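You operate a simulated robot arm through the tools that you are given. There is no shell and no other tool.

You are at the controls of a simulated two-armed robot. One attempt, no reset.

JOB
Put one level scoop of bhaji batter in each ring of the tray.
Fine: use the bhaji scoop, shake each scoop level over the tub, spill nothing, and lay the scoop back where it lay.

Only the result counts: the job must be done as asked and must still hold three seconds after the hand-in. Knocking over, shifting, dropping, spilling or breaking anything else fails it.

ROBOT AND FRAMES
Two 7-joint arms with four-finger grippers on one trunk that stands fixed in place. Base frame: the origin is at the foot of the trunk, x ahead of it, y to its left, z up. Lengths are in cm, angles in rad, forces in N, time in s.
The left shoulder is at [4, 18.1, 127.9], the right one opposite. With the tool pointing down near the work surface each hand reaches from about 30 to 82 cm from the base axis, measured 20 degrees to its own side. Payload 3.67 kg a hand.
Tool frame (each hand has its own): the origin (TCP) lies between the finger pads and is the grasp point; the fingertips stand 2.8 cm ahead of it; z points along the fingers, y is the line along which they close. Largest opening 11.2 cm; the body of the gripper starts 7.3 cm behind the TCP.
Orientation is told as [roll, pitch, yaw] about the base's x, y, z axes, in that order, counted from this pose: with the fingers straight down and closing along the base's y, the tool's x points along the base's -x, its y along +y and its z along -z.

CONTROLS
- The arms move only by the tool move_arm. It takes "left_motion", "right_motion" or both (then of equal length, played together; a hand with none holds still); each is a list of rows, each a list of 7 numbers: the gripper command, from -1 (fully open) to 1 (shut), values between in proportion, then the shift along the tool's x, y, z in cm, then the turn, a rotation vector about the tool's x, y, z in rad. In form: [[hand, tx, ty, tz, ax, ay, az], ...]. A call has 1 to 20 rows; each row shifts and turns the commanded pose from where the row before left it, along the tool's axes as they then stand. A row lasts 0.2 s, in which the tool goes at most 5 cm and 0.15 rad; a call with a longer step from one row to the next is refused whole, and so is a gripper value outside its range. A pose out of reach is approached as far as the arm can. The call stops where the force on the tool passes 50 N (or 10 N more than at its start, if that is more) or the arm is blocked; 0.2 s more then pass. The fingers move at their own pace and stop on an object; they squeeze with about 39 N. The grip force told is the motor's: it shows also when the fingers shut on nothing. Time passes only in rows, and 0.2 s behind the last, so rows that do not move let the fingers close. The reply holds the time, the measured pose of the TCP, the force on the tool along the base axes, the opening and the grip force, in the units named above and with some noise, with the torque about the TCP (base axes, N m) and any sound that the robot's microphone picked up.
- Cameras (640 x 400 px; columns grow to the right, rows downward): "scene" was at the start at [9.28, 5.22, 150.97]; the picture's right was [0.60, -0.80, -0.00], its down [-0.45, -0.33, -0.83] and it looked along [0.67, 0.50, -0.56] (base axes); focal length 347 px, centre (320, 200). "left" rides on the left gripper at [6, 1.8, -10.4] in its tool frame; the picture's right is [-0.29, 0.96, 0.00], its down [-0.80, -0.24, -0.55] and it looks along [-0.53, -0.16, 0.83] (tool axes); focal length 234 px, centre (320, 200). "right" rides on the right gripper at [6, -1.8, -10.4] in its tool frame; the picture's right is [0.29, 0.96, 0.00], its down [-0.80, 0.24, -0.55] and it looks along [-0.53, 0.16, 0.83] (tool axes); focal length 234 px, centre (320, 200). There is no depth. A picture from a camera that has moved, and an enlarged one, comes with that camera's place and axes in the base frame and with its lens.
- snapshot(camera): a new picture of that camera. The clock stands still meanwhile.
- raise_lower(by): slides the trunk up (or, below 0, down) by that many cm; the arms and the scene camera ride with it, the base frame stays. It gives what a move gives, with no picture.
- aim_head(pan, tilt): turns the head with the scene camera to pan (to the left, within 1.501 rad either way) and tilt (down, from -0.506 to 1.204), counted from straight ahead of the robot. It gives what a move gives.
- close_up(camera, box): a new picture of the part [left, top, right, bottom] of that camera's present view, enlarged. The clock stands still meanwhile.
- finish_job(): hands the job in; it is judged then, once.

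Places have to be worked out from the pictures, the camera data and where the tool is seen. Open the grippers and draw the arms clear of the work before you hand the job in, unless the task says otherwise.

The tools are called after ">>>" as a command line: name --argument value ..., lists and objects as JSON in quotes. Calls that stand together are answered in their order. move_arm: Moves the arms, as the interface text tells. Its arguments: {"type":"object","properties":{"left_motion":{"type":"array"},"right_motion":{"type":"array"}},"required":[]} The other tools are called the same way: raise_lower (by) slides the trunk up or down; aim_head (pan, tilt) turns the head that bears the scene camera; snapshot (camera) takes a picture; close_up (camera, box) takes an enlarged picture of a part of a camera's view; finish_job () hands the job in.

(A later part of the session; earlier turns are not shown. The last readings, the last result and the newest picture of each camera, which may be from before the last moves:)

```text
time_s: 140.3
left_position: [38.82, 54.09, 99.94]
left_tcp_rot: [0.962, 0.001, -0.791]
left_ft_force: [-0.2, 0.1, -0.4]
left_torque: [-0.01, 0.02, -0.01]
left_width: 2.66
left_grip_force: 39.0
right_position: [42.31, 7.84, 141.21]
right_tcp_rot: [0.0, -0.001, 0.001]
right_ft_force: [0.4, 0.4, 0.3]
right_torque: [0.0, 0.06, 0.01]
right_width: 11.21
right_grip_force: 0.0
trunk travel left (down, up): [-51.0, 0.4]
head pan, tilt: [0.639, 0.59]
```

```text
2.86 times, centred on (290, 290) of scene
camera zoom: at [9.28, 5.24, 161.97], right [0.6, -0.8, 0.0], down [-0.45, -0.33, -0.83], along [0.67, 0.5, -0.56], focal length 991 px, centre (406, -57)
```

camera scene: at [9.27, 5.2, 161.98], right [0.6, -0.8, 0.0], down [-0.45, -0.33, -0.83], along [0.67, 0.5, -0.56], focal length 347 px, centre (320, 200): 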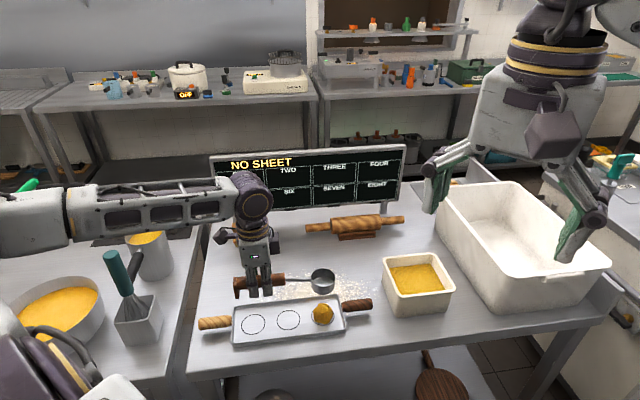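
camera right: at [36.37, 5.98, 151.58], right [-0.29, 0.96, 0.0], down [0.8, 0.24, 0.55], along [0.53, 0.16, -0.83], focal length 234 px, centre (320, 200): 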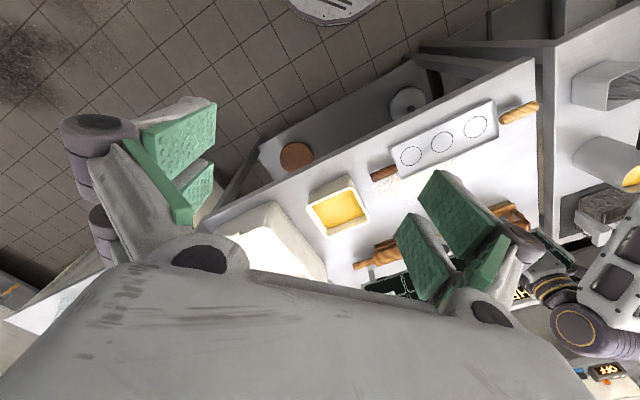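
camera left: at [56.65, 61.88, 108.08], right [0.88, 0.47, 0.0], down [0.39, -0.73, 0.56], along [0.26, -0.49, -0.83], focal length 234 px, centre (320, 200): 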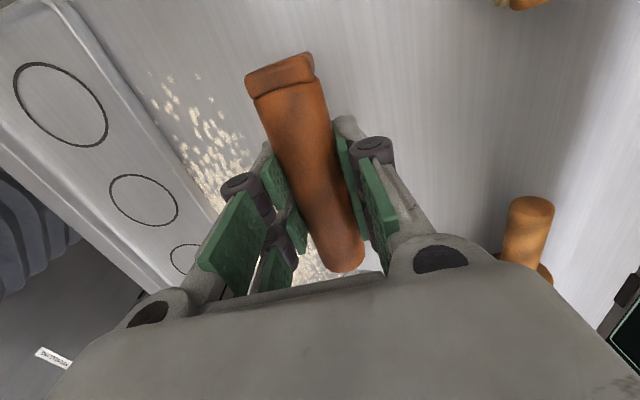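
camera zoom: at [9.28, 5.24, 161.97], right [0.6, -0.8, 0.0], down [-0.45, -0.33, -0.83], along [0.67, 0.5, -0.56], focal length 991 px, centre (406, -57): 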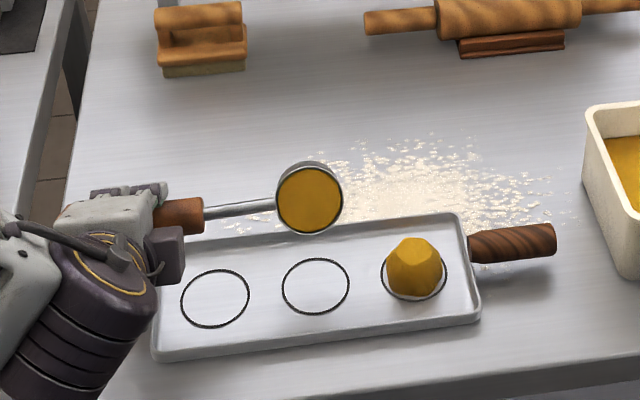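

The lip is at (48.2, 43.7), right over ring 2. I'll tip on to 1.2 rad and hold.

>>> move_arm --left_motion '[[1, 0, -0.139, -0.316, -0.12, 0, 0], [1, 0, -0.139, -0.316, -0.12, 0, 0], [1, 0, 0, 0, 0, 0, 0], [1, 0, 0, 0, 0, 0, 0], [1, 0, 0, 0, 0, 0, 0]]'

>>> close_up --camera "scene" --box '[190, 220, 390, 360]'

>>> close_up --camera "right" --box '[340, 90, 540, 220]'

```text
time_s: 141.5
left_position: [38.3, 53.69, 100.04]
left_tcp_rot: [1.201, -0.001, -0.788]
left_ft_force: [-0.1, -0.2, -0.8]
left_torque: [-0.01, 0.04, -0.01]
left_width: 2.66
left_grip_force: 38.8
right_position: [42.44, 7.84, 141.18]
right_tcp_rot: [0.0, 0.001, 0.0]
right_ft_force: [0.0, 0.0, 0.1]
right_torque: [0.02, -0.02, -0.01]
right_width: 11.19
right_grip_force: 0.1
trunk travel left (down, up): [-51.0, 0.4]
head pan, tilt: [0.639, 0.59]
```

```text
2.86 times, centred on (290, 290) of scene
camera zoom: at [9.28, 5.25, 161.97], right [0.6, -0.8, 0.0], down [-0.45, -0.33, -0.83], along [0.67, 0.5, -0.56], focal length 991 px, centre (406, -57)
```

zoom: 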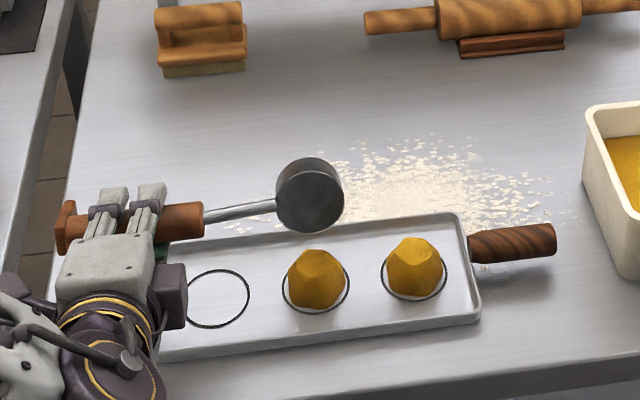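

```text
3.08 times, centred on (440, 155) of right
camera zoom: at [36.34, 6.05, 151.58], right [-0.29, 0.96, 0.0], down [0.8, 0.24, 0.55], along [0.53, 0.16, -0.83], focal length 720 px, centre (-49, 338)
```

zoom: 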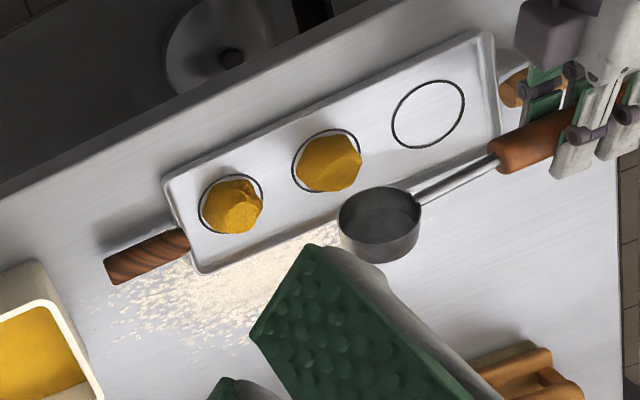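

Ring 2 has its lump, centred. I'll raise the scoop and roll back level.

>>> move_arm --left_motion '[[1, 0, 1.165, -0.4525, 0, 0, 0], [1, 0, 1.165, -0.4525, 0, 0, 0], [1, 0, 1.165, -0.4525, 0, 0, 0], [1, 0, 1.165, -0.4525, 0, 0, 0], [1, 0, 0, 0, 0.12, 0, 0], [1, 0, 0, 0, 0.12, 0, 0], [1, 0, 0, 0, 0.12, 0, 0], [1, 0, 0, 0, 0.12, 0, 0], [1, 0, 0, 0, 0.12, 0, 0], [1, 0, 0, 0, 0.12, 0, 0], [1, 0, 0, 0, 0.12, 0, 0], [1, 0, 0, 0, 0.12, 0, 0], [1, 0, 0, 0, 0.12, 0, 0], [1, 0, 0, 0, 0.12, 0, 0], [1, 0, 0, 0, 0, 0, 0]]'

>>> snapshot --camera "scene"

```text
time_s: 144.7
left_position: [38.26, 53.69, 104.93]
left_tcp_rot: [-0.001, -0.001, -0.789]
left_ft_force: [0.1, 0.0, -0.8]
left_torque: [0.01, 0.05, 0.02]
left_width: 2.68
left_grip_force: 39.2
right_position: [42.45, 7.77, 141.13]
right_tcp_rot: [-0.001, 0.0, -0.001]
right_ft_force: [0.6, 0.0, -0.5]
right_torque: [0.03, 0.02, -0.03]
right_width: 11.21
right_grip_force: 0.0
trunk travel left (down, up): [-51.0, 0.4]
head pan, tilt: [0.639, 0.59]
```

```text
taken
camera scene: at [9.27, 5.19, 161.97], right [0.6, -0.8, 0.0], down [-0.45, -0.33, -0.83], along [0.67, 0.5, -0.56], focal length 347 px, centre (320, 200)
```

scene: 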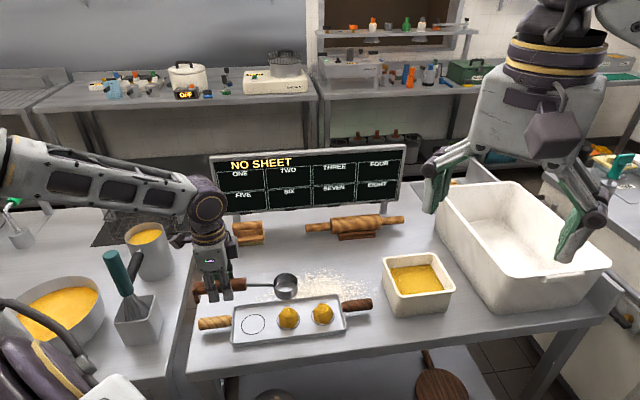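

Two rings are done and the path back is clear. I'll return to the tub for the third scoop.

>>> move_arm --left_motion '[[1, -1.7, 0.22, -1.42, 0, 0, 0], [1, -3.3, 0.22, -1.42, 0, 0, 0], [1, -3.3, 0.22, -1.42, 0, 0, 0], [1, -3.3, 0.22, -1.42, 0, 0, 0], [1, -3.3, 0.22, -1.42, 0, 0, 0], [1, -3.3, 0.22, 0, 0, 0, 0], [1, -3.3, 0.22, 0, 0, 0, 0], [1, -3.3, 0.22, 0, 0, 0, 0], [1, -3.3, 0.22, 0, 0, 0, 0], [1, -3.3, 0.22, 0, 0, 0, 0], [1, -3.3, 0.22, 0, 0, 0, 0], [1, -2.5, 0.22, 0, 0, 0, 0], [1, -0.5, 0.26, 0, 0, 0, 0], [1, 0, 0, 0, 0, 0.1, 0], [1, 0, 0, 0, 0, 0.14, 0], [1, 0, 0, 0, 0, 0.14, 0], [1, 0, 0, 0, 0, 0.136, 0], [1, 0, 0, 0, 0, 0, 0]]'

>>> close_up --camera "scene" --box '[340, 190, 500, 330]'

```text
time_s: 148.5
left_position: [67.04, 29.15, 112.19]
left_tcp_rot: [0.001, 0.516, -0.786]
left_ft_force: [-0.3, 0.2, -1.1]
left_torque: [-0.01, 0.04, -0.02]
left_width: 2.67
left_grip_force: 39.0
right_position: [42.39, 7.75, 141.19]
right_tcp_rot: [0.0, 0.0, -0.001]
right_ft_force: [0.5, -0.8, -0.6]
right_torque: [0.0, 0.0, -0.02]
right_width: 11.19
right_grip_force: 0.0
trunk travel left (down, up): [-51.0, 0.4]
head pan, tilt: [0.639, 0.59]
```

```text
2.86 times, centred on (420, 260) of scene
camera zoom: at [9.3, 5.27, 161.97], right [0.6, -0.8, 0.0], down [-0.45, -0.33, -0.83], along [0.67, 0.5, -0.56], focal length 991 px, centre (34, 29)
```

zoom: 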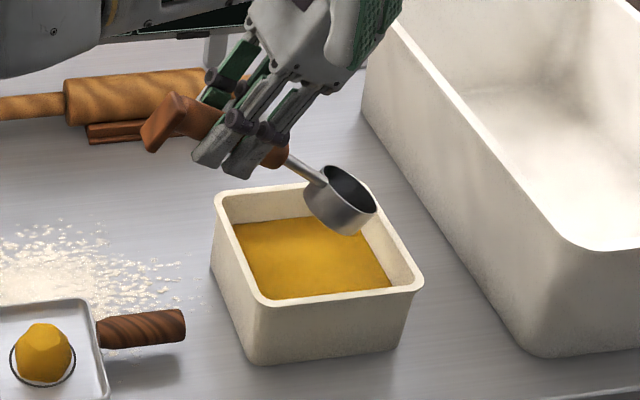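

The pose is right and the batter level has dropped slightly. I'll dip about 7.3 cm this time.

>>> move_arm --left_motion '[[1, -0.494, 0, 0.87, 0, 0, 0], [1, -0.494, 0, 0.87, 0, 0, 0], [1, -0.494, 0, 0.87, 0, 0, 0], [1, -0.494, 0, 0.87, 0, 0, 0], [1, -0.494, 0, 0.87, 0, 0, 0], [1, -0.494, 0, 0.87, 0, 0, 0], [1, -0.494, 0, 0.87, 0, 0, 0], [1, -0.148, 0, 0.261, 0, 0, 0], [1, 0, 0, 0, 0, 0, 0]]'

>>> close_up --camera "scene" --box '[360, 220, 480, 330]'

```text
time_s: 150.5
left_position: [66.96, 29.14, 104.82]
left_tcp_rot: [0.001, 0.516, -0.789]
left_ft_force: [0.5, 0.8, -0.5]
left_torque: [0.02, 0.02, 0.0]
left_width: 2.65
left_grip_force: 39.1
right_position: [42.32, 7.85, 141.32]
right_tcp_rot: [0.001, 0.0, 0.001]
right_ft_force: [0.2, -0.6, 0.5]
right_torque: [0.04, -0.01, 0.0]
right_width: 11.21
right_grip_force: 0.1
trunk travel left (down, up): [-51.0, 0.4]
head pan, tilt: [0.639, 0.59]
```

```text
3.64 times, centred on (420, 275) of scene
camera zoom: at [9.3, 5.21, 161.97], right [0.6, -0.8, 0.0], down [-0.45, -0.33, -0.83], along [0.67, 0.5, -0.56], focal length 1261 px, centre (-44, -73)
```

zoom: 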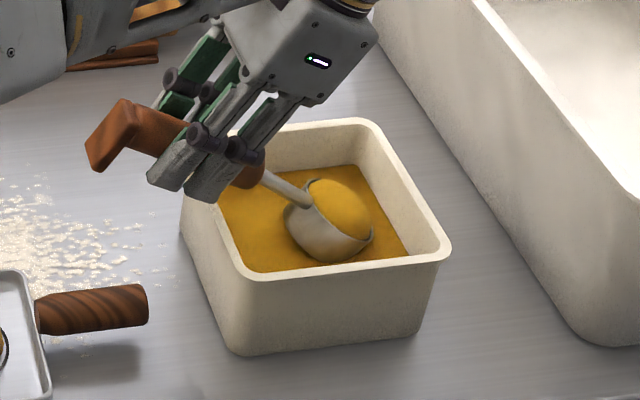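

It's full and heaped. I'll raise and level it the same way, then centre it over the tub.

>>> move_arm --left_motion '[[1, 0.247, 0, -0.435, 0, 0, 0], [1, 0.494, 0, -0.87, 0, 0, 0], [1, 0.494, 0, -0.87, 0, 0, 0], [1, 0.494, 0, -0.87, 0, 0, 0], [1, 0.049, 0, -0.087, 0, 0, 0], [1, 0.43, 0, 0.754, 0, -0.1032, 0], [1, 0.35, 0, 0.717, 0, -0.1032, 0], [1, 0.27, 0, 0.688, 0, -0.1032, 0], [1, 0.19, 0, 0.667, 0, -0.1032, 0], [1, 0.11, 0, 0.654, 0, -0.1032, 0], [1, 0, 0, 0, 0, 0, 0], [1, 1.0, 0, 0.5, 0, 0, 0], [1, 1.0, 0, 1.0, 0, 0, 0], [1, 0.8, 0, 0.6, 0, 0, 0], [1, 0, 0, 0, 0, 0, 0]]'

>>> close_up --camera "scene" --box '[360, 220, 480, 330]'

```text
time_s: 153.7
left_position: [63.38, 32.73, 103.59]
left_tcp_rot: [0.0, -0.001, -0.789]
left_ft_force: [0.1, -0.7, -0.6]
left_torque: [0.01, 0.01, -0.01]
left_width: 2.65
left_grip_force: 39.1
right_position: [42.2, 7.77, 141.16]
right_tcp_rot: [0.0, -0.001, 0.0]
right_ft_force: [-0.2, -0.2, -0.2]
right_torque: [-0.02, -0.01, -0.01]
right_width: 11.18
right_grip_force: 0.1
trunk travel left (down, up): [-51.0, 0.4]
head pan, tilt: [0.639, 0.59]
```

```text
3.64 times, centred on (420, 275) of scene
camera zoom: at [9.31, 5.21, 161.97], right [0.6, -0.8, 0.0], down [-0.45, -0.33, -0.83], along [0.67, 0.5, -0.56], focal length 1261 px, centre (-44, -73)
```

zoom: 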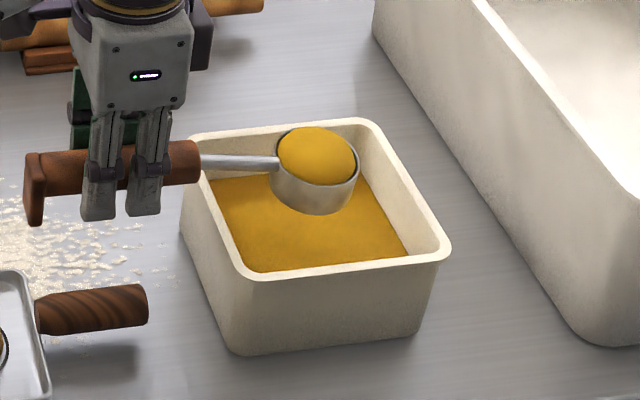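

It's heaped and centred, so I'll use the same 2 cm shake.

>>> move_arm --left_motion '[[1, 0, 1.0, 0, 0, 0, 0], [1, 0, -2.0, 0, 0, 0, 0], [1, 0, 2.0, 0, 0, 0, 0], [1, 0, -2.0, 0, 0, 0, 0], [1, 0, 2.0, 0, 0, 0, 0], [1, 0, -2.0, 0, 0, 0, 0], [1, 0, 1.0, 0, 0, 0, 0], [1, 0, 0, 0, 0, 0, 0]]'

>>> close_up --camera "scene" --box '[360, 220, 480, 330]'

>>> close_up --camera "right" --box '[290, 150, 390, 250]'

```text
time_s: 155.5
left_position: [63.34, 32.64, 103.5]
left_tcp_rot: [-0.002, 0.001, -0.79]
left_ft_force: [-0.5, 0.8, -0.6]
left_torque: [0.0, 0.03, 0.0]
left_width: 2.68
left_grip_force: 39.1
right_position: [42.53, 7.86, 141.17]
right_tcp_rot: [-0.001, -0.001, 0.001]
right_ft_force: [1.0, -0.4, 0.6]
right_torque: [0.01, -0.01, 0.0]
right_width: 11.17
right_grip_force: 0.0
trunk travel left (down, up): [-51.0, 0.4]
head pan, tilt: [0.639, 0.59]
```

```text
3.64 times, centred on (420, 275) of scene
camera zoom: at [9.34, 5.24, 161.97], right [0.6, -0.8, 0.0], down [-0.45, -0.33, -0.83], along [0.67, 0.5, -0.56], focal length 1261 px, centre (-44, -73)
```

zoom: 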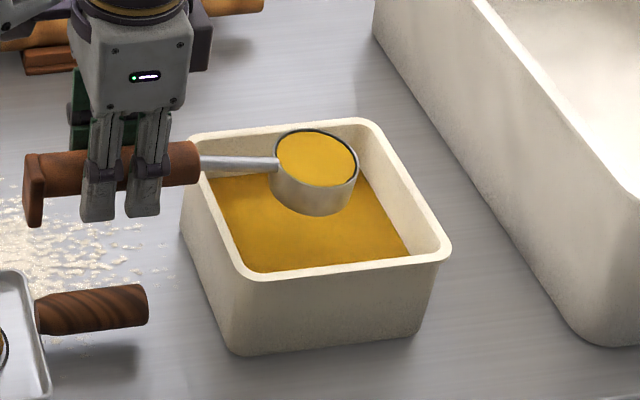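

```text
4.00 times, centred on (340, 200) of right
camera zoom: at [36.4, 6.04, 151.57], right [-0.29, 0.96, 0.0], down [0.8, 0.24, 0.55], along [0.53, 0.16, -0.83], focal length 937 px, centre (240, 200)
```

zoom: 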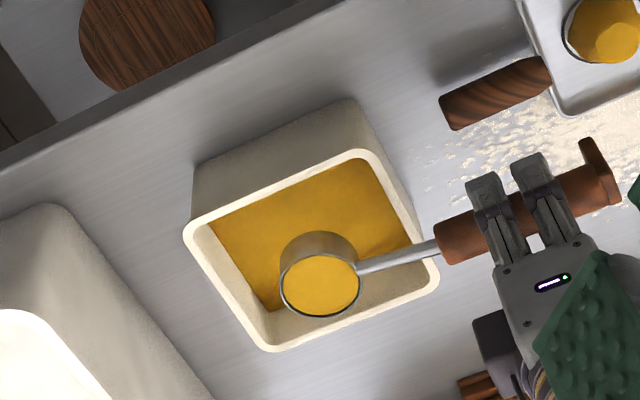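

It's level again. I'll carry it to ring 1 in two gentle stages.

>>> move_arm --left_motion '[[1, 0.4, 0, 0, 0, 0, 0], [1, 0.8, 0, 0, 0, 0, 0], [1, 1.2, 0, 0, 0, 0, 0], [1, 1.6, -0.02, 0, 0, 0, 0], [1, 2.0, -0.02, 0, 0, 0, 0], [1, 2.0, -0.02, 0, 0, 0, 0], [1, 2.0, -0.02, 0, 0, 0, 0], [1, 2.0, -0.02, 0, 0, 0, 0], [1, 2.0, -0.02, 0, 0, 0, 0], [1, 2.0, -0.02, 0, 0, 0, 0], [1, 2.0, -0.02, 0, 0, 0, 0], [1, 2.0, -0.02, 0, 0, 0, 0], [1, 2.0, -0.02, 0, 0, 0, 0], [1, 2.0, -0.02, 0, 0, 0, 0], [1, 2.0, -0.02, 0, 0, 0, 0], [1, 2.0, 0, 0, 0, 0, 0], [1, 1.7, 0, 0, 0, 0, 0], [1, 1.3, 0, 0, 0, 0, 0], [1, 0.9, 0, 0, 0, 0, 0], [1, 0.4, 0, 0, 0, 0, 0]]'

>>> move_arm --left_motion '[[1, 0.4, 0, 0, 0, 0, 0], [1, 0.9, 0, 0, 0, 0, 0], [1, 1.4, 0, 0, 0, 0, 0], [1, 1.7, 0, 0, 0, 0, 0], [1, 1.7, 0, 0, 0, 0, 0], [1, 1.4, 0, 0, 0, 0, 0], [1, 0.9, 0, 0, 0, 0, 0], [1, 0.5, 0, 0, 0, 0, 0], [1, 0, 0, 0, 0, 0, 0]]'

>>> close_up --camera "scene" --box '[170, 220, 370, 360]'

```text
time_s: 159.7
left_position: [40.31, 55.39, 103.5]
left_tcp_rot: [-0.002, 0.0, -0.787]
left_ft_force: [-0.1, -0.3, -0.7]
left_torque: [0.01, 0.04, -0.01]
left_width: 2.67
left_grip_force: 39.8
right_position: [42.3, 7.74, 141.33]
right_tcp_rot: [0.0, 0.0, -0.002]
right_ft_force: [0.0, 0.5, 0.3]
right_torque: [-0.01, 0.0, -0.03]
right_width: 11.21
right_grip_force: 0.1
trunk travel left (down, up): [-51.0, 0.4]
head pan, tilt: [0.639, 0.59]
```

```text
time_s: 161.7
left_position: [33.95, 61.8, 103.45]
left_tcp_rot: [0.002, 0.001, -0.789]
left_ft_force: [0.2, -0.4, -1.0]
left_torque: [0.02, 0.05, 0.01]
left_width: 2.68
left_grip_force: 39.2
right_position: [42.37, 7.72, 141.11]
right_tcp_rot: [0.001, 0.0, -0.001]
right_ft_force: [0.1, 0.6, -0.1]
right_torque: [-0.01, 0.01, 0.04]
right_width: 11.19
right_grip_force: 0.1
trunk travel left (down, up): [-51.0, 0.4]
head pan, tilt: [0.639, 0.59]
```

```text
2.86 times, centred on (270, 290) of scene
camera zoom: at [9.29, 5.24, 161.97], right [0.6, -0.8, 0.0], down [-0.45, -0.33, -0.83], along [0.67, 0.5, -0.56], focal length 991 px, centre (463, -57)
```

zoom: 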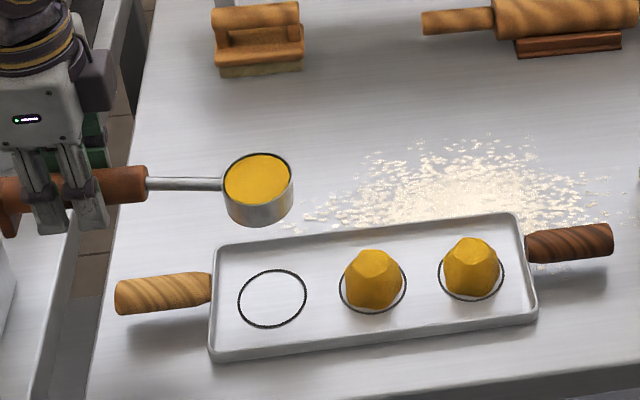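

The lip will be within 0.3 cm of ring 1. I'll go down gently with a small correction and check the clearance on the left.

>>> move_arm --left_motion '[[1, 0, 0, 0.4, 0, 0, 0], [1, -0.12, 0, 0.8, 0, 0, 0], [1, -0.13, 0, 1.0, 0, 0, 0], [1, 0, 0, 1.0, 0, 0, 0], [1, 0, 0, 1.0, 0, 0, 0], [1, 0, 0, 0.8, 0, 0, 0], [1, 0, 0, 0.4, 0, 0, 0], [1, 0, 0, 0, 0, 0, 0]]'

>>> snapshot --camera "scene"

>>> close_up --camera "scene" --box '[100, 220, 300, 360]'

```text
time_s: 163.5
left_position: [34.25, 61.46, 98.07]
left_tcp_rot: [0.001, 0.002, -0.79]
left_ft_force: [-0.1, -0.2, -1.7]
left_torque: [0.01, -0.01, 0.0]
left_width: 2.66
left_grip_force: 39.1
right_position: [42.33, 7.78, 141.21]
right_tcp_rot: [-0.001, 0.002, -0.001]
right_ft_force: [0.3, -0.6, 0.7]
right_torque: [0.02, -0.01, 0.05]
right_width: 11.2
right_grip_force: 0.0
trunk travel left (down, up): [-51.0, 0.4]
head pan, tilt: [0.639, 0.59]
```

```text
taken
camera scene: at [9.28, 5.23, 161.97], right [0.6, -0.8, 0.0], down [-0.45, -0.33, -0.83], along [0.67, 0.5, -0.56], focal length 347 px, centre (320, 200)
```

scene: 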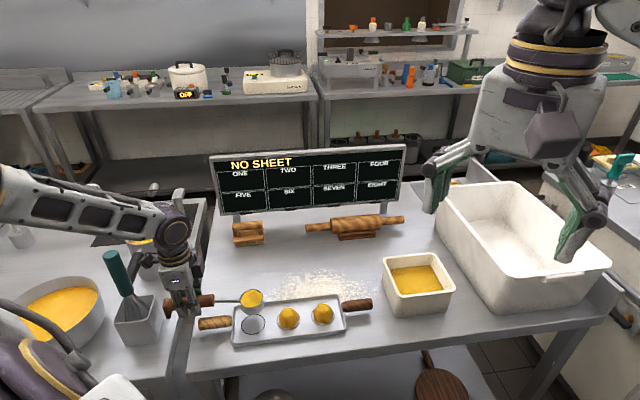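

```text
2.86 times, centred on (200, 290) of scene
camera zoom: at [9.28, 5.23, 161.97], right [0.6, -0.8, 0.0], down [-0.45, -0.33, -0.83], along [0.67, 0.5, -0.56], focal length 991 px, centre (663, -57)
```

zoom: 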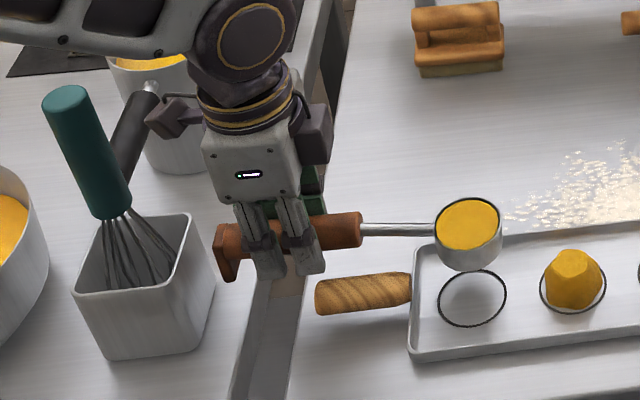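

Before rolling I want to be sure how far the scoop handle's foot and the hand are from the whisk bin on the left counter. I'll zoom in there.

>>> close_up --camera "scene" --box '[100, 240, 220, 350]'

>>> snapshot --camera "left"

>>> snapshot --camera "right"

```text
3.64 times, centred on (160, 295) of scene
camera zoom: at [9.28, 5.23, 161.97], right [0.6, -0.8, 0.0], down [-0.45, -0.33, -0.83], along [0.67, 0.5, -0.56], focal length 1261 px, centre (902, -146)
```

zoom: 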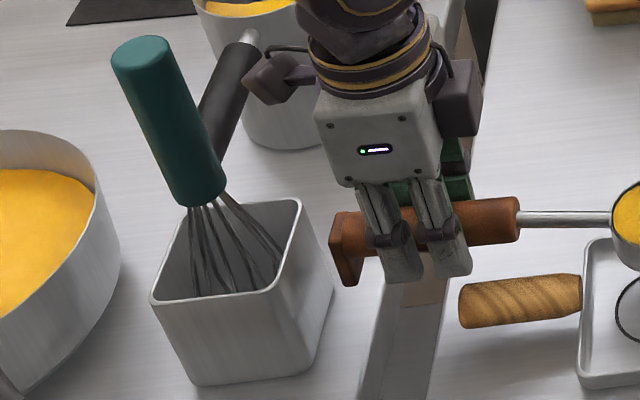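

```text
taken
camera left: at [31.46, 66.9, 108.42], right [0.88, 0.47, 0.0], down [0.39, -0.73, 0.55], along [0.26, -0.49, -0.83], focal length 234 px, centre (320, 200)
```

left: 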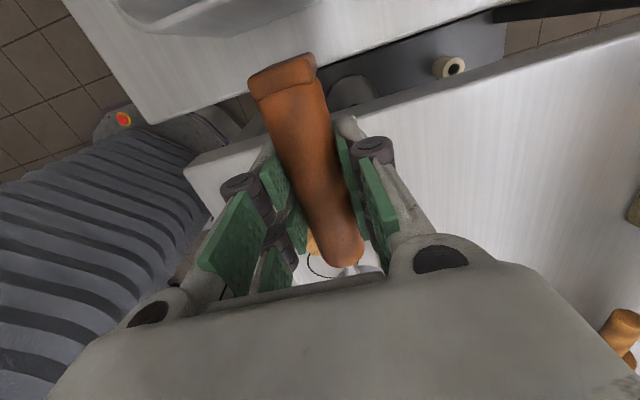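

```text
taken
camera right: at [36.34, 6.03, 151.58], right [-0.29, 0.96, 0.0], down [0.8, 0.24, 0.55], along [0.53, 0.16, -0.83], focal length 234 px, centre (320, 200)
```

right: 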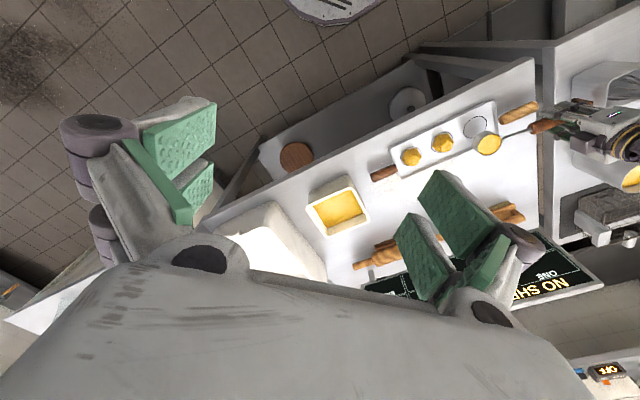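

The foot clears the whisk bin by roughly 1.5 cm. The roll turns about the handle's own axis, so that gap won't shrink, and the hand swings away from the bin. I'll tip to 0.96 rad.

>>> move_arm --left_motion '[[1, 0, -0.07, -0.158, -0.06, 0, 0], [1, 0, -0.139, -0.316, -0.12, 0, 0], [1, 0, -0.139, -0.316, -0.12, 0, 0], [1, 0, -0.139, -0.316, -0.12, 0, 0], [1, 0, -0.139, -0.316, -0.12, 0, 0], [1, 0, -0.139, -0.316, -0.12, 0, 0], [1, 0, -0.139, -0.316, -0.12, 0, 0], [1, 0, -0.139, -0.316, -0.12, 0, 0], [1, 0, -0.07, -0.158, -0.06, 0, 0]]'

>>> snapshot --camera "scene"

>>> close_up --camera "scene" --box '[170, 220, 370, 360]'

```text
time_s: 165.5
left_position: [32.89, 60.07, 99.92]
left_tcp_rot: [0.962, -0.001, -0.789]
left_ft_force: [0.8, 0.6, -0.2]
left_torque: [0.05, 0.02, 0.02]
left_width: 2.69
left_grip_force: 39.3
right_position: [42.41, 7.77, 141.26]
right_tcp_rot: [0.0, 0.001, 0.002]
right_ft_force: [0.2, 0.8, 0.4]
right_torque: [-0.02, -0.01, -0.01]
right_width: 11.18
right_grip_force: 0.1
trunk travel left (down, up): [-51.0, 0.4]
head pan, tilt: [0.639, 0.59]
```

```text
taken
camera scene: at [9.29, 5.24, 161.97], right [0.6, -0.8, 0.0], down [-0.45, -0.33, -0.83], along [0.67, 0.5, -0.56], focal length 347 px, centre (320, 200)
```

scene: 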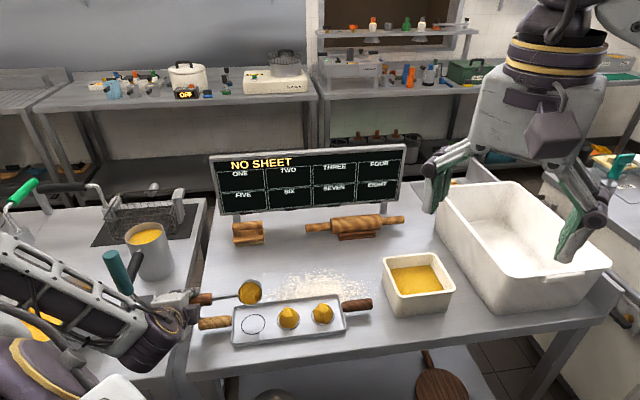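

```text
2.86 times, centred on (270, 290) of scene
camera zoom: at [9.29, 5.24, 161.97], right [0.6, -0.8, 0.0], down [-0.45, -0.33, -0.83], along [0.67, 0.5, -0.56], focal length 991 px, centre (463, -57)
```

zoom: 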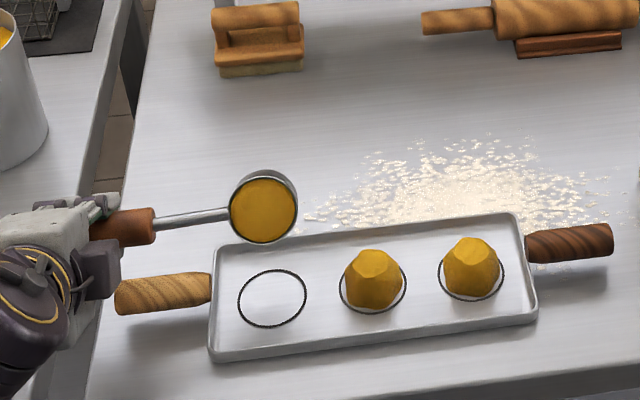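

The lip is at (42.3, 49.7), over the ring 1 centre. I'll tip on to 1.2 rad and hold.

>>> move_arm --left_motion '[[1, 0.1, -0.139, -0.316, -0.12, 0, 0], [1, 0.1, -0.139, -0.316, -0.12, 0, 0], [1, 0, 0, 0, 0, 0, 0], [1, 0, 0, 0, 0, 0, 0], [1, 0, 0, 0, 0, 0, 0]]'

>>> close_up --camera "scene" --box '[170, 220, 370, 360]'

>>> close_up --camera "right" --box '[340, 90, 540, 220]'

```text
time_s: 166.7
left_position: [32.28, 59.78, 99.96]
left_tcp_rot: [1.2, 0.0, -0.789]
left_ft_force: [-0.4, 0.1, -0.9]
left_torque: [0.03, 0.07, 0.02]
left_width: 2.71
left_grip_force: 39.0
right_position: [42.36, 7.9, 141.18]
right_tcp_rot: [0.001, -0.001, 0.0]
right_ft_force: [-0.6, 0.0, 0.3]
right_torque: [-0.01, 0.0, -0.02]
right_width: 11.2
right_grip_force: 0.0
trunk travel left (down, up): [-51.0, 0.4]
head pan, tilt: [0.639, 0.59]
```

```text
2.86 times, centred on (270, 290) of scene
camera zoom: at [9.3, 5.26, 161.97], right [0.6, -0.8, 0.0], down [-0.45, -0.33, -0.83], along [0.67, 0.5, -0.56], focal length 991 px, centre (463, -57)
```

zoom: 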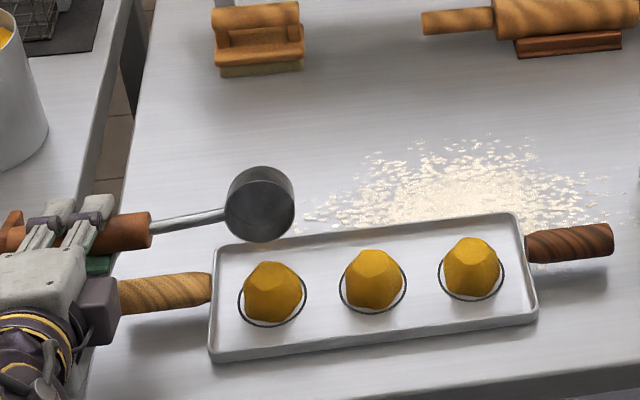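

```text
3.08 times, centred on (440, 155) of right
camera zoom: at [36.36, 6.06, 151.58], right [-0.29, 0.96, 0.0], down [0.8, 0.24, 0.55], along [0.53, 0.16, -0.83], focal length 720 px, centre (-49, 338)
```

zoom: 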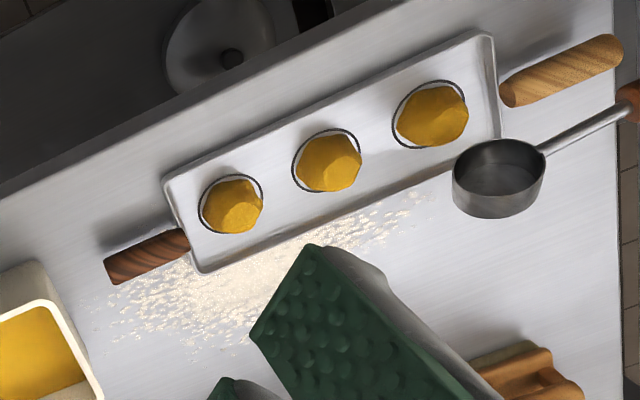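

All three rings have a lump. I'll raise the scoop, slide away from the bin toward the middle of the tray, and roll back level there, where the return was clean earlier.

>>> move_arm --left_motion '[[1, 0, 1.165, -0.4525, 0, 0, 0], [1, 0, 1.165, -0.4525, 0, 0, 0], [1, 0, 1.165, -0.4525, 0, 0, 0], [1, 0, 1.165, -0.4525, 0, 0, 0], [1, -1.0, 0, 0, 0, 0, 0], [1, -2.0, 0, 0, 0, 0, 0], [1, -2.0, 0, 0, 0, 0, 0], [1, -2.0, 0, 0, 0, 0, 0], [1, -1.5, 0, 0, 0, 0, 0], [1, 0, 0, 0, 0.12, 0, 0], [1, 0, 0, 0, 0.12, 0, 0], [1, 0, 0, 0, 0.12, 0, 0], [1, 0, 0, 0, 0.12, 0, 0], [1, 0, 0, 0, 0.12, 0, 0], [1, 0, 0, 0, 0.12, 0, 0], [1, 0, 0, 0, 0.12, 0, 0], [1, 0, 0, 0, 0.12, 0, 0], [1, 0, 0, 0, 0.12, 0, 0], [1, 0, 0, 0, 0.12, 0, 0], [1, 0, 0, 0, 0, 0, 0]]'

>>> snapshot --camera "scene"

```text
time_s: 170.9
left_position: [38.25, 53.71, 105.07]
left_tcp_rot: [-0.001, 0.0, -0.79]
left_ft_force: [-0.1, 0.2, -0.3]
left_torque: [0.0, 0.01, -0.04]
left_width: 2.68
left_grip_force: 39.0
right_position: [42.29, 7.82, 141.16]
right_tcp_rot: [0.0, 0.0, 0.0]
right_ft_force: [0.4, 0.3, -0.6]
right_torque: [0.0, 0.02, -0.02]
right_width: 11.16
right_grip_force: 0.0
trunk travel left (down, up): [-51.0, 0.4]
head pan, tilt: [0.639, 0.59]
```

```text
taken
camera scene: at [9.26, 5.2, 161.98], right [0.6, -0.8, 0.0], down [-0.45, -0.33, -0.83], along [0.67, 0.5, -0.56], focal length 347 px, centre (320, 200)
```

scene: 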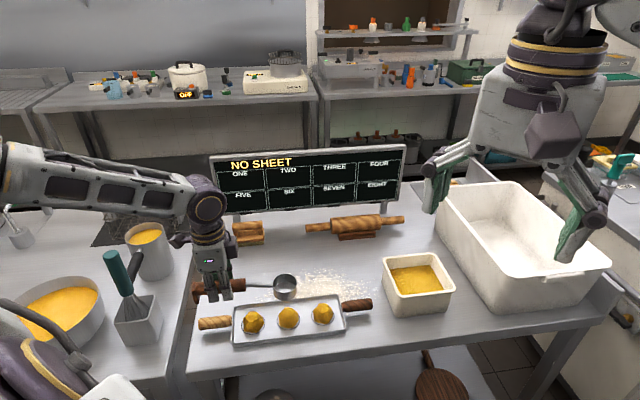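

The scoop is level and empty, and all three lumps stand in their rings. I'll carry it back above its resting place at about (59.5, 56.4).

>>> move_arm --left_motion '[[1, -1.0, 1.2, 0, 0, 0, 0], [1, -1.87, 2.43, 0, 0, 0, 0], [1, -1.87, 2.43, 0, 0, 0, 0], [1, -1.87, 2.43, 0, 0, 0, 0], [1, -1.87, 2.43, 0, 0, 0, 0], [1, -1.87, 2.43, 0, 0, 0, 0], [1, -1.87, 2.43, 0, 0, 0, 0], [1, -0.85, 1.2, 0, 0, 0, 0], [1, 0, 0, 0, 0, 0, 0], [1, 0, 0, 0, 0, 0, 0]]'

>>> move_arm --left_motion '[[1, 0, 0, 1, 0, 0, 0], [1, 0, 0, 2, 0, 0, 0], [1, 0, 0, 2, 0, 0, 0], [1, 0, 0, 1.5, 0, 0, 0], [1, 0, 0, 1, 0, 0, 0], [1, 0, 0, 0, 0, 0, 0], [1, 0, 0, 0, 0, 0, 0]]'

>>> close_up --camera "scene" --box '[220, 190, 360, 300]'

>>> snapshot --camera "left"

```text
time_s: 173.1
left_position: [59.59, 56.52, 105.06]
left_tcp_rot: [0.001, -0.002, -0.79]
left_ft_force: [0.4, -0.4, -0.2]
left_torque: [0.0, 0.01, 0.02]
left_width: 2.68
left_grip_force: 39.5
right_position: [42.38, 7.85, 141.24]
right_tcp_rot: [-0.001, 0.001, 0.001]
right_ft_force: [-0.2, 0.6, 0.4]
right_torque: [-0.04, -0.02, -0.01]
right_width: 11.19
right_grip_force: 0.1
trunk travel left (down, up): [-51.0, 0.4]
head pan, tilt: [0.639, 0.59]
```

```text
time_s: 174.7
left_position: [59.54, 56.47, 97.5]
left_tcp_rot: [-0.001, 0.001, -0.788]
left_ft_force: [-0.1, 0.4, -0.3]
left_torque: [0.02, 0.0, 0.0]
left_width: 2.71
left_grip_force: 38.8
right_position: [42.37, 7.84, 141.11]
right_tcp_rot: [-0.001, -0.001, 0.001]
right_ft_force: [0.2, -0.2, 0.7]
right_torque: [0.03, 0.01, 0.04]
right_width: 11.23
right_grip_force: 0.1
trunk travel left (down, up): [-51.0, 0.4]
head pan, tilt: [0.639, 0.59]
```

```text
3.64 times, centred on (290, 245) of scene
camera zoom: at [9.28, 5.23, 161.97], right [0.6, -0.8, 0.0], down [-0.45, -0.33, -0.83], along [0.67, 0.5, -0.56], focal length 1261 px, centre (429, 36)
```

zoom: 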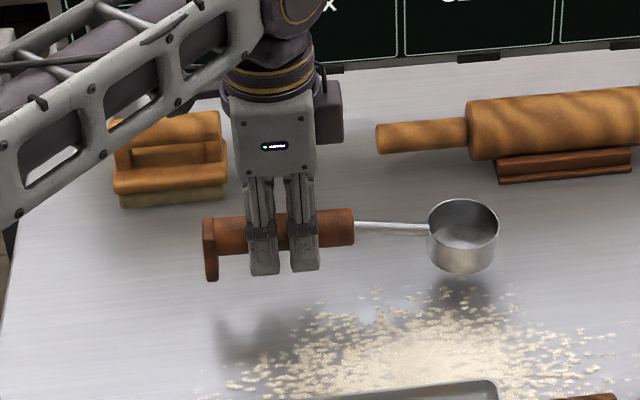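

```text
taken
camera left: at [56.72, 61.85, 107.83], right [0.88, 0.47, 0.0], down [0.39, -0.73, 0.55], along [0.26, -0.49, -0.83], focal length 234 px, centre (320, 200)
```

left: 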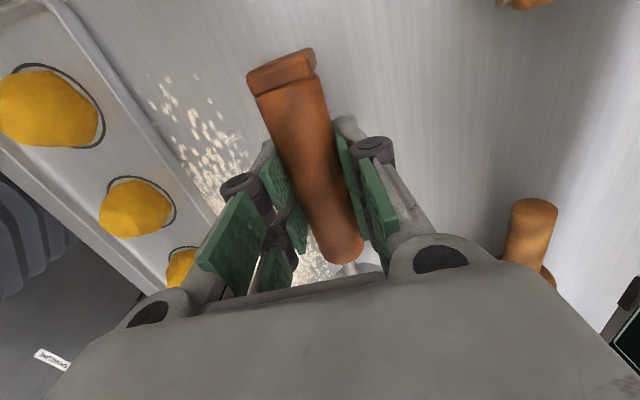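

The scoop seems to have settled about 0.3 cm lower in the grip, so it will touch down a little early. I'll lower it most of the way, then creep down watching the force.

>>> move_arm --left_motion '[[1, 0, 0, 1, 0, 0, 0], [1, 0, 0, 1, 0, 0, 0], [1, 0, 0, 0.7, 0, 0, 0], [1, 0, 0, 0, 0, 0, 0], [1, 0, 0, 0, 0, 0, 0]]'

>>> close_up --camera "scene" --box '[240, 230, 360, 300]'

```text
time_s: 175.9
left_position: [59.51, 56.5, 94.74]
left_tcp_rot: [0.0, 0.0, -0.789]
left_ft_force: [-0.7, 0.4, -1.0]
left_torque: [0.02, 0.01, -0.03]
left_width: 2.68
left_grip_force: 39.1
right_position: [42.42, 7.85, 141.19]
right_tcp_rot: [-0.001, -0.002, 0.0]
right_ft_force: [0.7, -0.3, -1.5]
right_torque: [0.0, 0.01, 0.0]
right_width: 11.19
right_grip_force: 0.1
trunk travel left (down, up): [-51.0, 0.4]
head pan, tilt: [0.639, 0.59]
```

```text
5.33 times, centred on (300, 265) of scene
camera zoom: at [9.3, 5.23, 161.97], right [0.6, -0.8, 0.0], down [-0.45, -0.33, -0.83], along [0.67, 0.5, -0.56], focal length 1849 px, centre (427, -147)
```

zoom: 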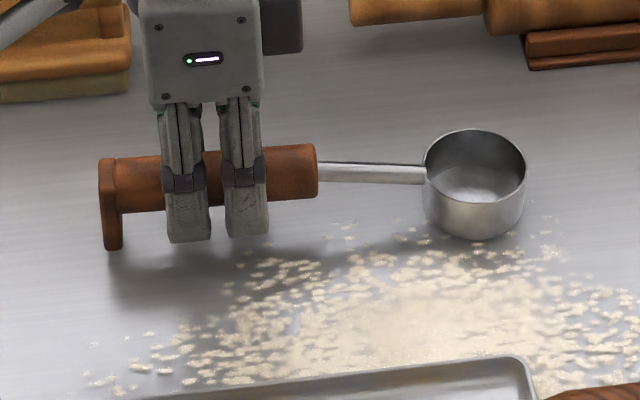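

The cup's bottom is nearly down while the foot is still about 0.6 cm up, so the scoop has pitched about 0.026 rad in the grip. I'll undo that pitch and creep down.

>>> move_arm --left_motion '[[1, 0, 0, 0, 0, -0.026, 0], [1, 0, 0, 0.2, 0, 0, 0], [1, 0, 0, 0, 0, 0, 0], [1, 0, 0, 0, 0, 0, 0]]'

>>> close_up --camera "scene" --box '[240, 230, 360, 300]'

```text
time_s: 176.9
left_position: [59.49, 56.59, 94.59]
left_tcp_rot: [-0.001, -0.026, -0.789]
left_ft_force: [-1.0, 0.7, -1.3]
left_torque: [-0.03, 0.01, 0.03]
left_width: 2.66
left_grip_force: 38.4
right_position: [42.45, 7.76, 141.17]
right_tcp_rot: [0.001, 0.0, -0.001]
right_ft_force: [0.3, 0.2, 0.5]
right_torque: [0.01, -0.01, 0.03]
right_width: 11.2
right_grip_force: 0.0
trunk travel left (down, up): [-51.0, 0.4]
head pan, tilt: [0.639, 0.59]
```

```text
5.33 times, centred on (300, 265) of scene
camera zoom: at [9.28, 5.24, 161.97], right [0.6, -0.8, 0.0], down [-0.45, -0.33, -0.83], along [0.67, 0.5, -0.56], focal length 1849 px, centre (427, -147)
```

zoom: 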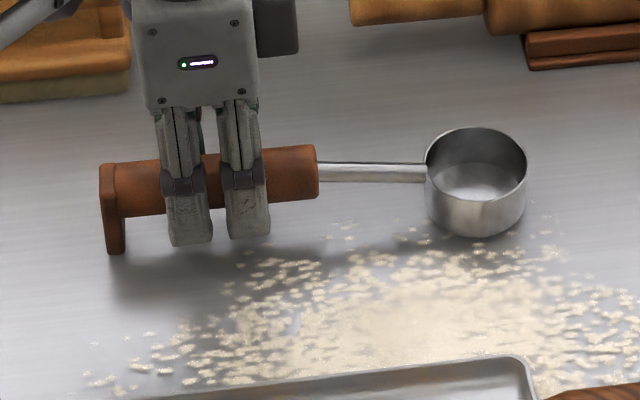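

Cup and foot are now equally high, about 0.3 cm above their resting height. I'll keep going down in small steps.

>>> move_arm --left_motion '[[1, -0.1, 0, 0.1, 0, 0, 0], [1, 0, 0, 0.1, 0, 0, 0], [1, 0, 0, 0.05, 0, 0, 0], [1, 0, 0, 0, 0, 0, 0], [1, 0, 0, 0, 0, 0, 0]]'

>>> move_arm --left_motion '[[1, 0, 0, 0.05, 0, 0, 0], [1, 0, 0, 0.05, 0, 0, 0], [1, 0, 0, 0, 0, 0, 0], [1, 0, 0, 0, 0, 0, 0]]'

>>> close_up --camera "scene" --box '[240, 230, 360, 300]'

```text
time_s: 178.1
left_position: [59.61, 56.37, 94.35]
left_tcp_rot: [0.001, -0.027, -0.79]
left_ft_force: [0.4, -0.1, 0.0]
left_torque: [-0.05, -0.05, 0.05]
left_width: 2.67
left_grip_force: 38.9
right_position: [42.42, 7.82, 141.3]
right_tcp_rot: [-0.002, 0.0, 0.0]
right_ft_force: [0.0, -0.2, -0.2]
right_torque: [0.03, -0.02, -0.01]
right_width: 11.2
right_grip_force: 0.1
trunk travel left (down, up): [-51.0, 0.4]
head pan, tilt: [0.639, 0.59]
```

```text
time_s: 179.1
left_position: [59.57, 56.44, 94.22]
left_tcp_rot: [0.001, -0.026, -0.788]
left_ft_force: [0.1, 0.7, 2.9]
left_torque: [-0.48, -0.35, 0.08]
left_width: 2.7
left_grip_force: 38.9
right_position: [42.34, 7.83, 141.23]
right_tcp_rot: [-0.001, 0.0, 0.001]
right_ft_force: [-0.1, 0.8, -0.2]
right_torque: [-0.01, 0.04, -0.02]
right_width: 11.2
right_grip_force: 0.0
trunk travel left (down, up): [-51.0, 0.4]
head pan, tilt: [0.639, 0.59]
```

```text
5.33 times, centred on (300, 265) of scene
camera zoom: at [9.24, 5.21, 161.98], right [0.6, -0.8, 0.0], down [-0.45, -0.33, -0.83], along [0.67, 0.5, -0.56], focal length 1849 px, centre (427, -147)
```

zoom: 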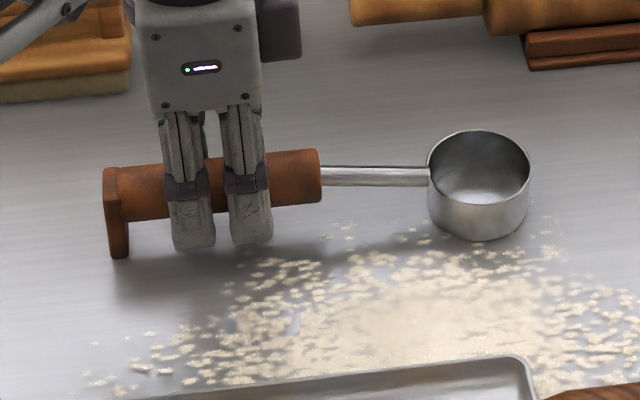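

The cup has touched down: +2.9 N upward, with torque from the cup side. The foot is about 0.1 cm off. I'll ease the pitch slightly to bring the foot down, then look at the force.

>>> move_arm --left_motion '[[1, 0, 0, 0, 0, -0.008, 0], [1, 0, 0, 0.04, 0, 0, 0], [1, 0, 0, 0, 0, 0, 0], [1, 0, 0, 0, 0, 0, 0]]'

```text
time_s: 180.1
left_position: [59.61, 56.38, 94.34]
left_tcp_rot: [-0.001, -0.033, -0.791]
left_ft_force: [0.2, 1.2, 9.5]
left_torque: [0.36, 0.48, -0.09]
left_width: 2.68
left_grip_force: 38.8
right_position: [42.32, 7.77, 141.22]
right_tcp_rot: [0.0, 0.0, 0.0]
right_ft_force: [0.3, -0.4, -0.5]
right_torque: [0.0, 0.0, 0.01]
right_width: 11.2
right_grip_force: 0.0
trunk travel left (down, up): [-51.0, 0.4]
head pan, tilt: [0.639, 0.59]
```

Both the cup and the foot are now on the table at 9.5 N. I'll ease up a hair and open the fingers partly to let go.

>>> move_arm --left_motion '[[1, 0, 0, -0.05, 0, 0.003, 0], [1, 0, 0, 0, 0, 0, 0], [0.4, 0, 0, 0, 0, 0, 0], [0.2, 0, 0, 0, 0, 0, 0], [0, 0, 0, 0, 0, 0, 0], [0, 0, 0, 0, 0, 0, 0], [0, 0, 0, 0, 0, 0, 0]]'

>>> close_up --camera "scene" --box '[240, 230, 360, 300]'

>>> snapshot --camera "left"

```text
time_s: 181.7
left_position: [59.56, 56.4, 94.23]
left_tcp_rot: [0.001, -0.031, -0.789]
left_ft_force: [-0.7, 0.0, -0.3]
left_torque: [0.02, 0.0, -0.03]
left_width: 5.62
left_grip_force: 0.1
right_position: [42.32, 7.85, 141.15]
right_tcp_rot: [-0.001, -0.001, 0.001]
right_ft_force: [-0.4, -0.7, 0.5]
right_torque: [0.0, 0.02, 0.03]
right_width: 11.2
right_grip_force: 0.1
trunk travel left (down, up): [-51.0, 0.4]
head pan, tilt: [0.639, 0.59]
```

```text
5.33 times, centred on (300, 265) of scene
camera zoom: at [9.28, 5.21, 161.97], right [0.6, -0.8, 0.0], down [-0.45, -0.33, -0.83], along [0.67, 0.5, -0.56], focal length 1849 px, centre (427, -147)
```

zoom: 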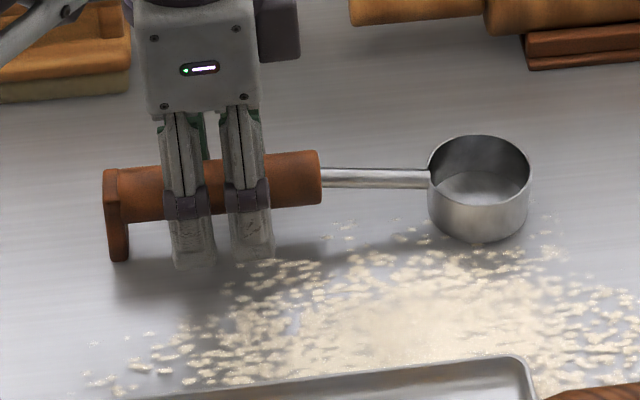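

```text
taken
camera left: at [56.55, 61.98, 104.44], right [0.88, 0.47, 0.01], down [0.38, -0.72, 0.58], along [0.28, -0.51, -0.82], focal length 234 px, centre (320, 200)
```

left: 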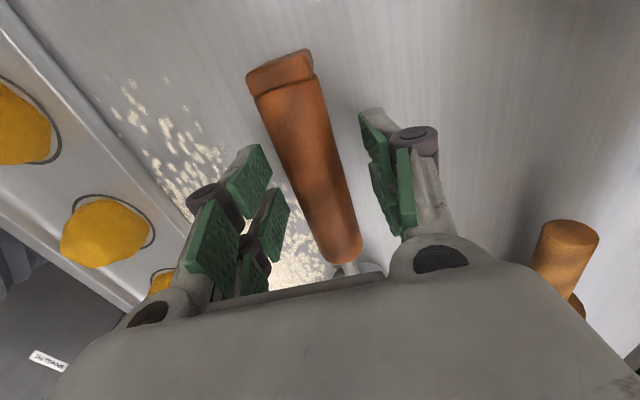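

The scoop lies exactly where it lay, matching the first picture to within a pixel or two. I'll open the fingers and lift the hand straight up.

>>> move_arm --left_motion '[[-0.2, 0, 0, -0.5, 0, 0, 0], [-0.2, 0, 0, -1, 0, 0, 0], [-0.2, 0, 0, -2, 0, 0, 0], [-0.2, 0, 0, -2, 0, 0.031, 0], [-0.2, 0, 0, -3, 0, 0, 0], [-0.5, 0, 0, -4, 0, 0, 0], [-1, 0, 0, -4, 0, 0, 0], [-1, 0, 0, -4, 0, 0, 0], [-1, 0, 0, 0, 0, 0, 0]]'

>>> snapshot --camera "scene"

>>> snapshot --camera "left"

```text
time_s: 183.7
left_position: [59.49, 56.54, 114.9]
left_tcp_rot: [0.001, 0.0, -0.787]
left_ft_force: [0.0, -0.2, -0.3]
left_torque: [-0.01, -0.02, -0.03]
left_width: 11.2
left_grip_force: 0.0
right_position: [42.32, 7.9, 141.24]
right_tcp_rot: [-0.001, -0.001, -0.002]
right_ft_force: [0.0, -0.2, -0.1]
right_torque: [0.0, 0.03, 0.03]
right_width: 11.2
right_grip_force: 0.0
trunk travel left (down, up): [-51.0, 0.4]
head pan, tilt: [0.639, 0.59]
```

```text
taken
camera scene: at [9.29, 5.25, 161.97], right [0.6, -0.8, 0.0], down [-0.45, -0.33, -0.83], along [0.67, 0.5, -0.56], focal length 347 px, centre (320, 200)
```

scene: 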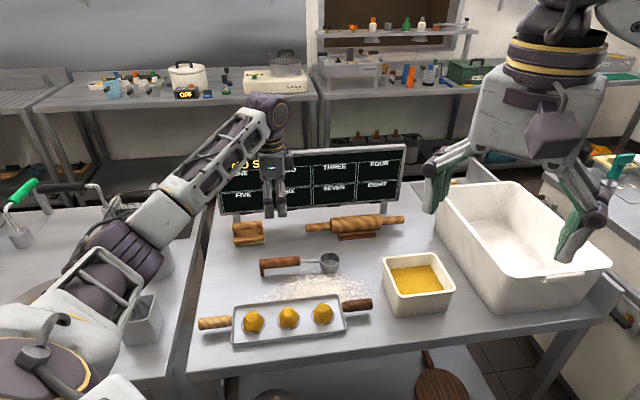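

```text
taken
camera left: at [56.66, 61.88, 125.19], right [0.88, 0.47, 0.0], down [0.39, -0.73, 0.55], along [0.26, -0.49, -0.83], focal length 234 px, centre (320, 200)
```

left: 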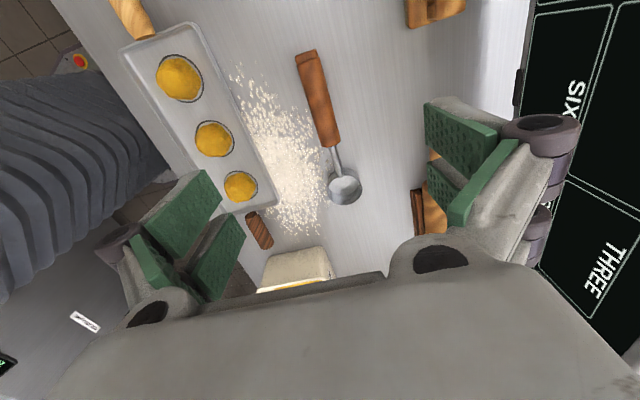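

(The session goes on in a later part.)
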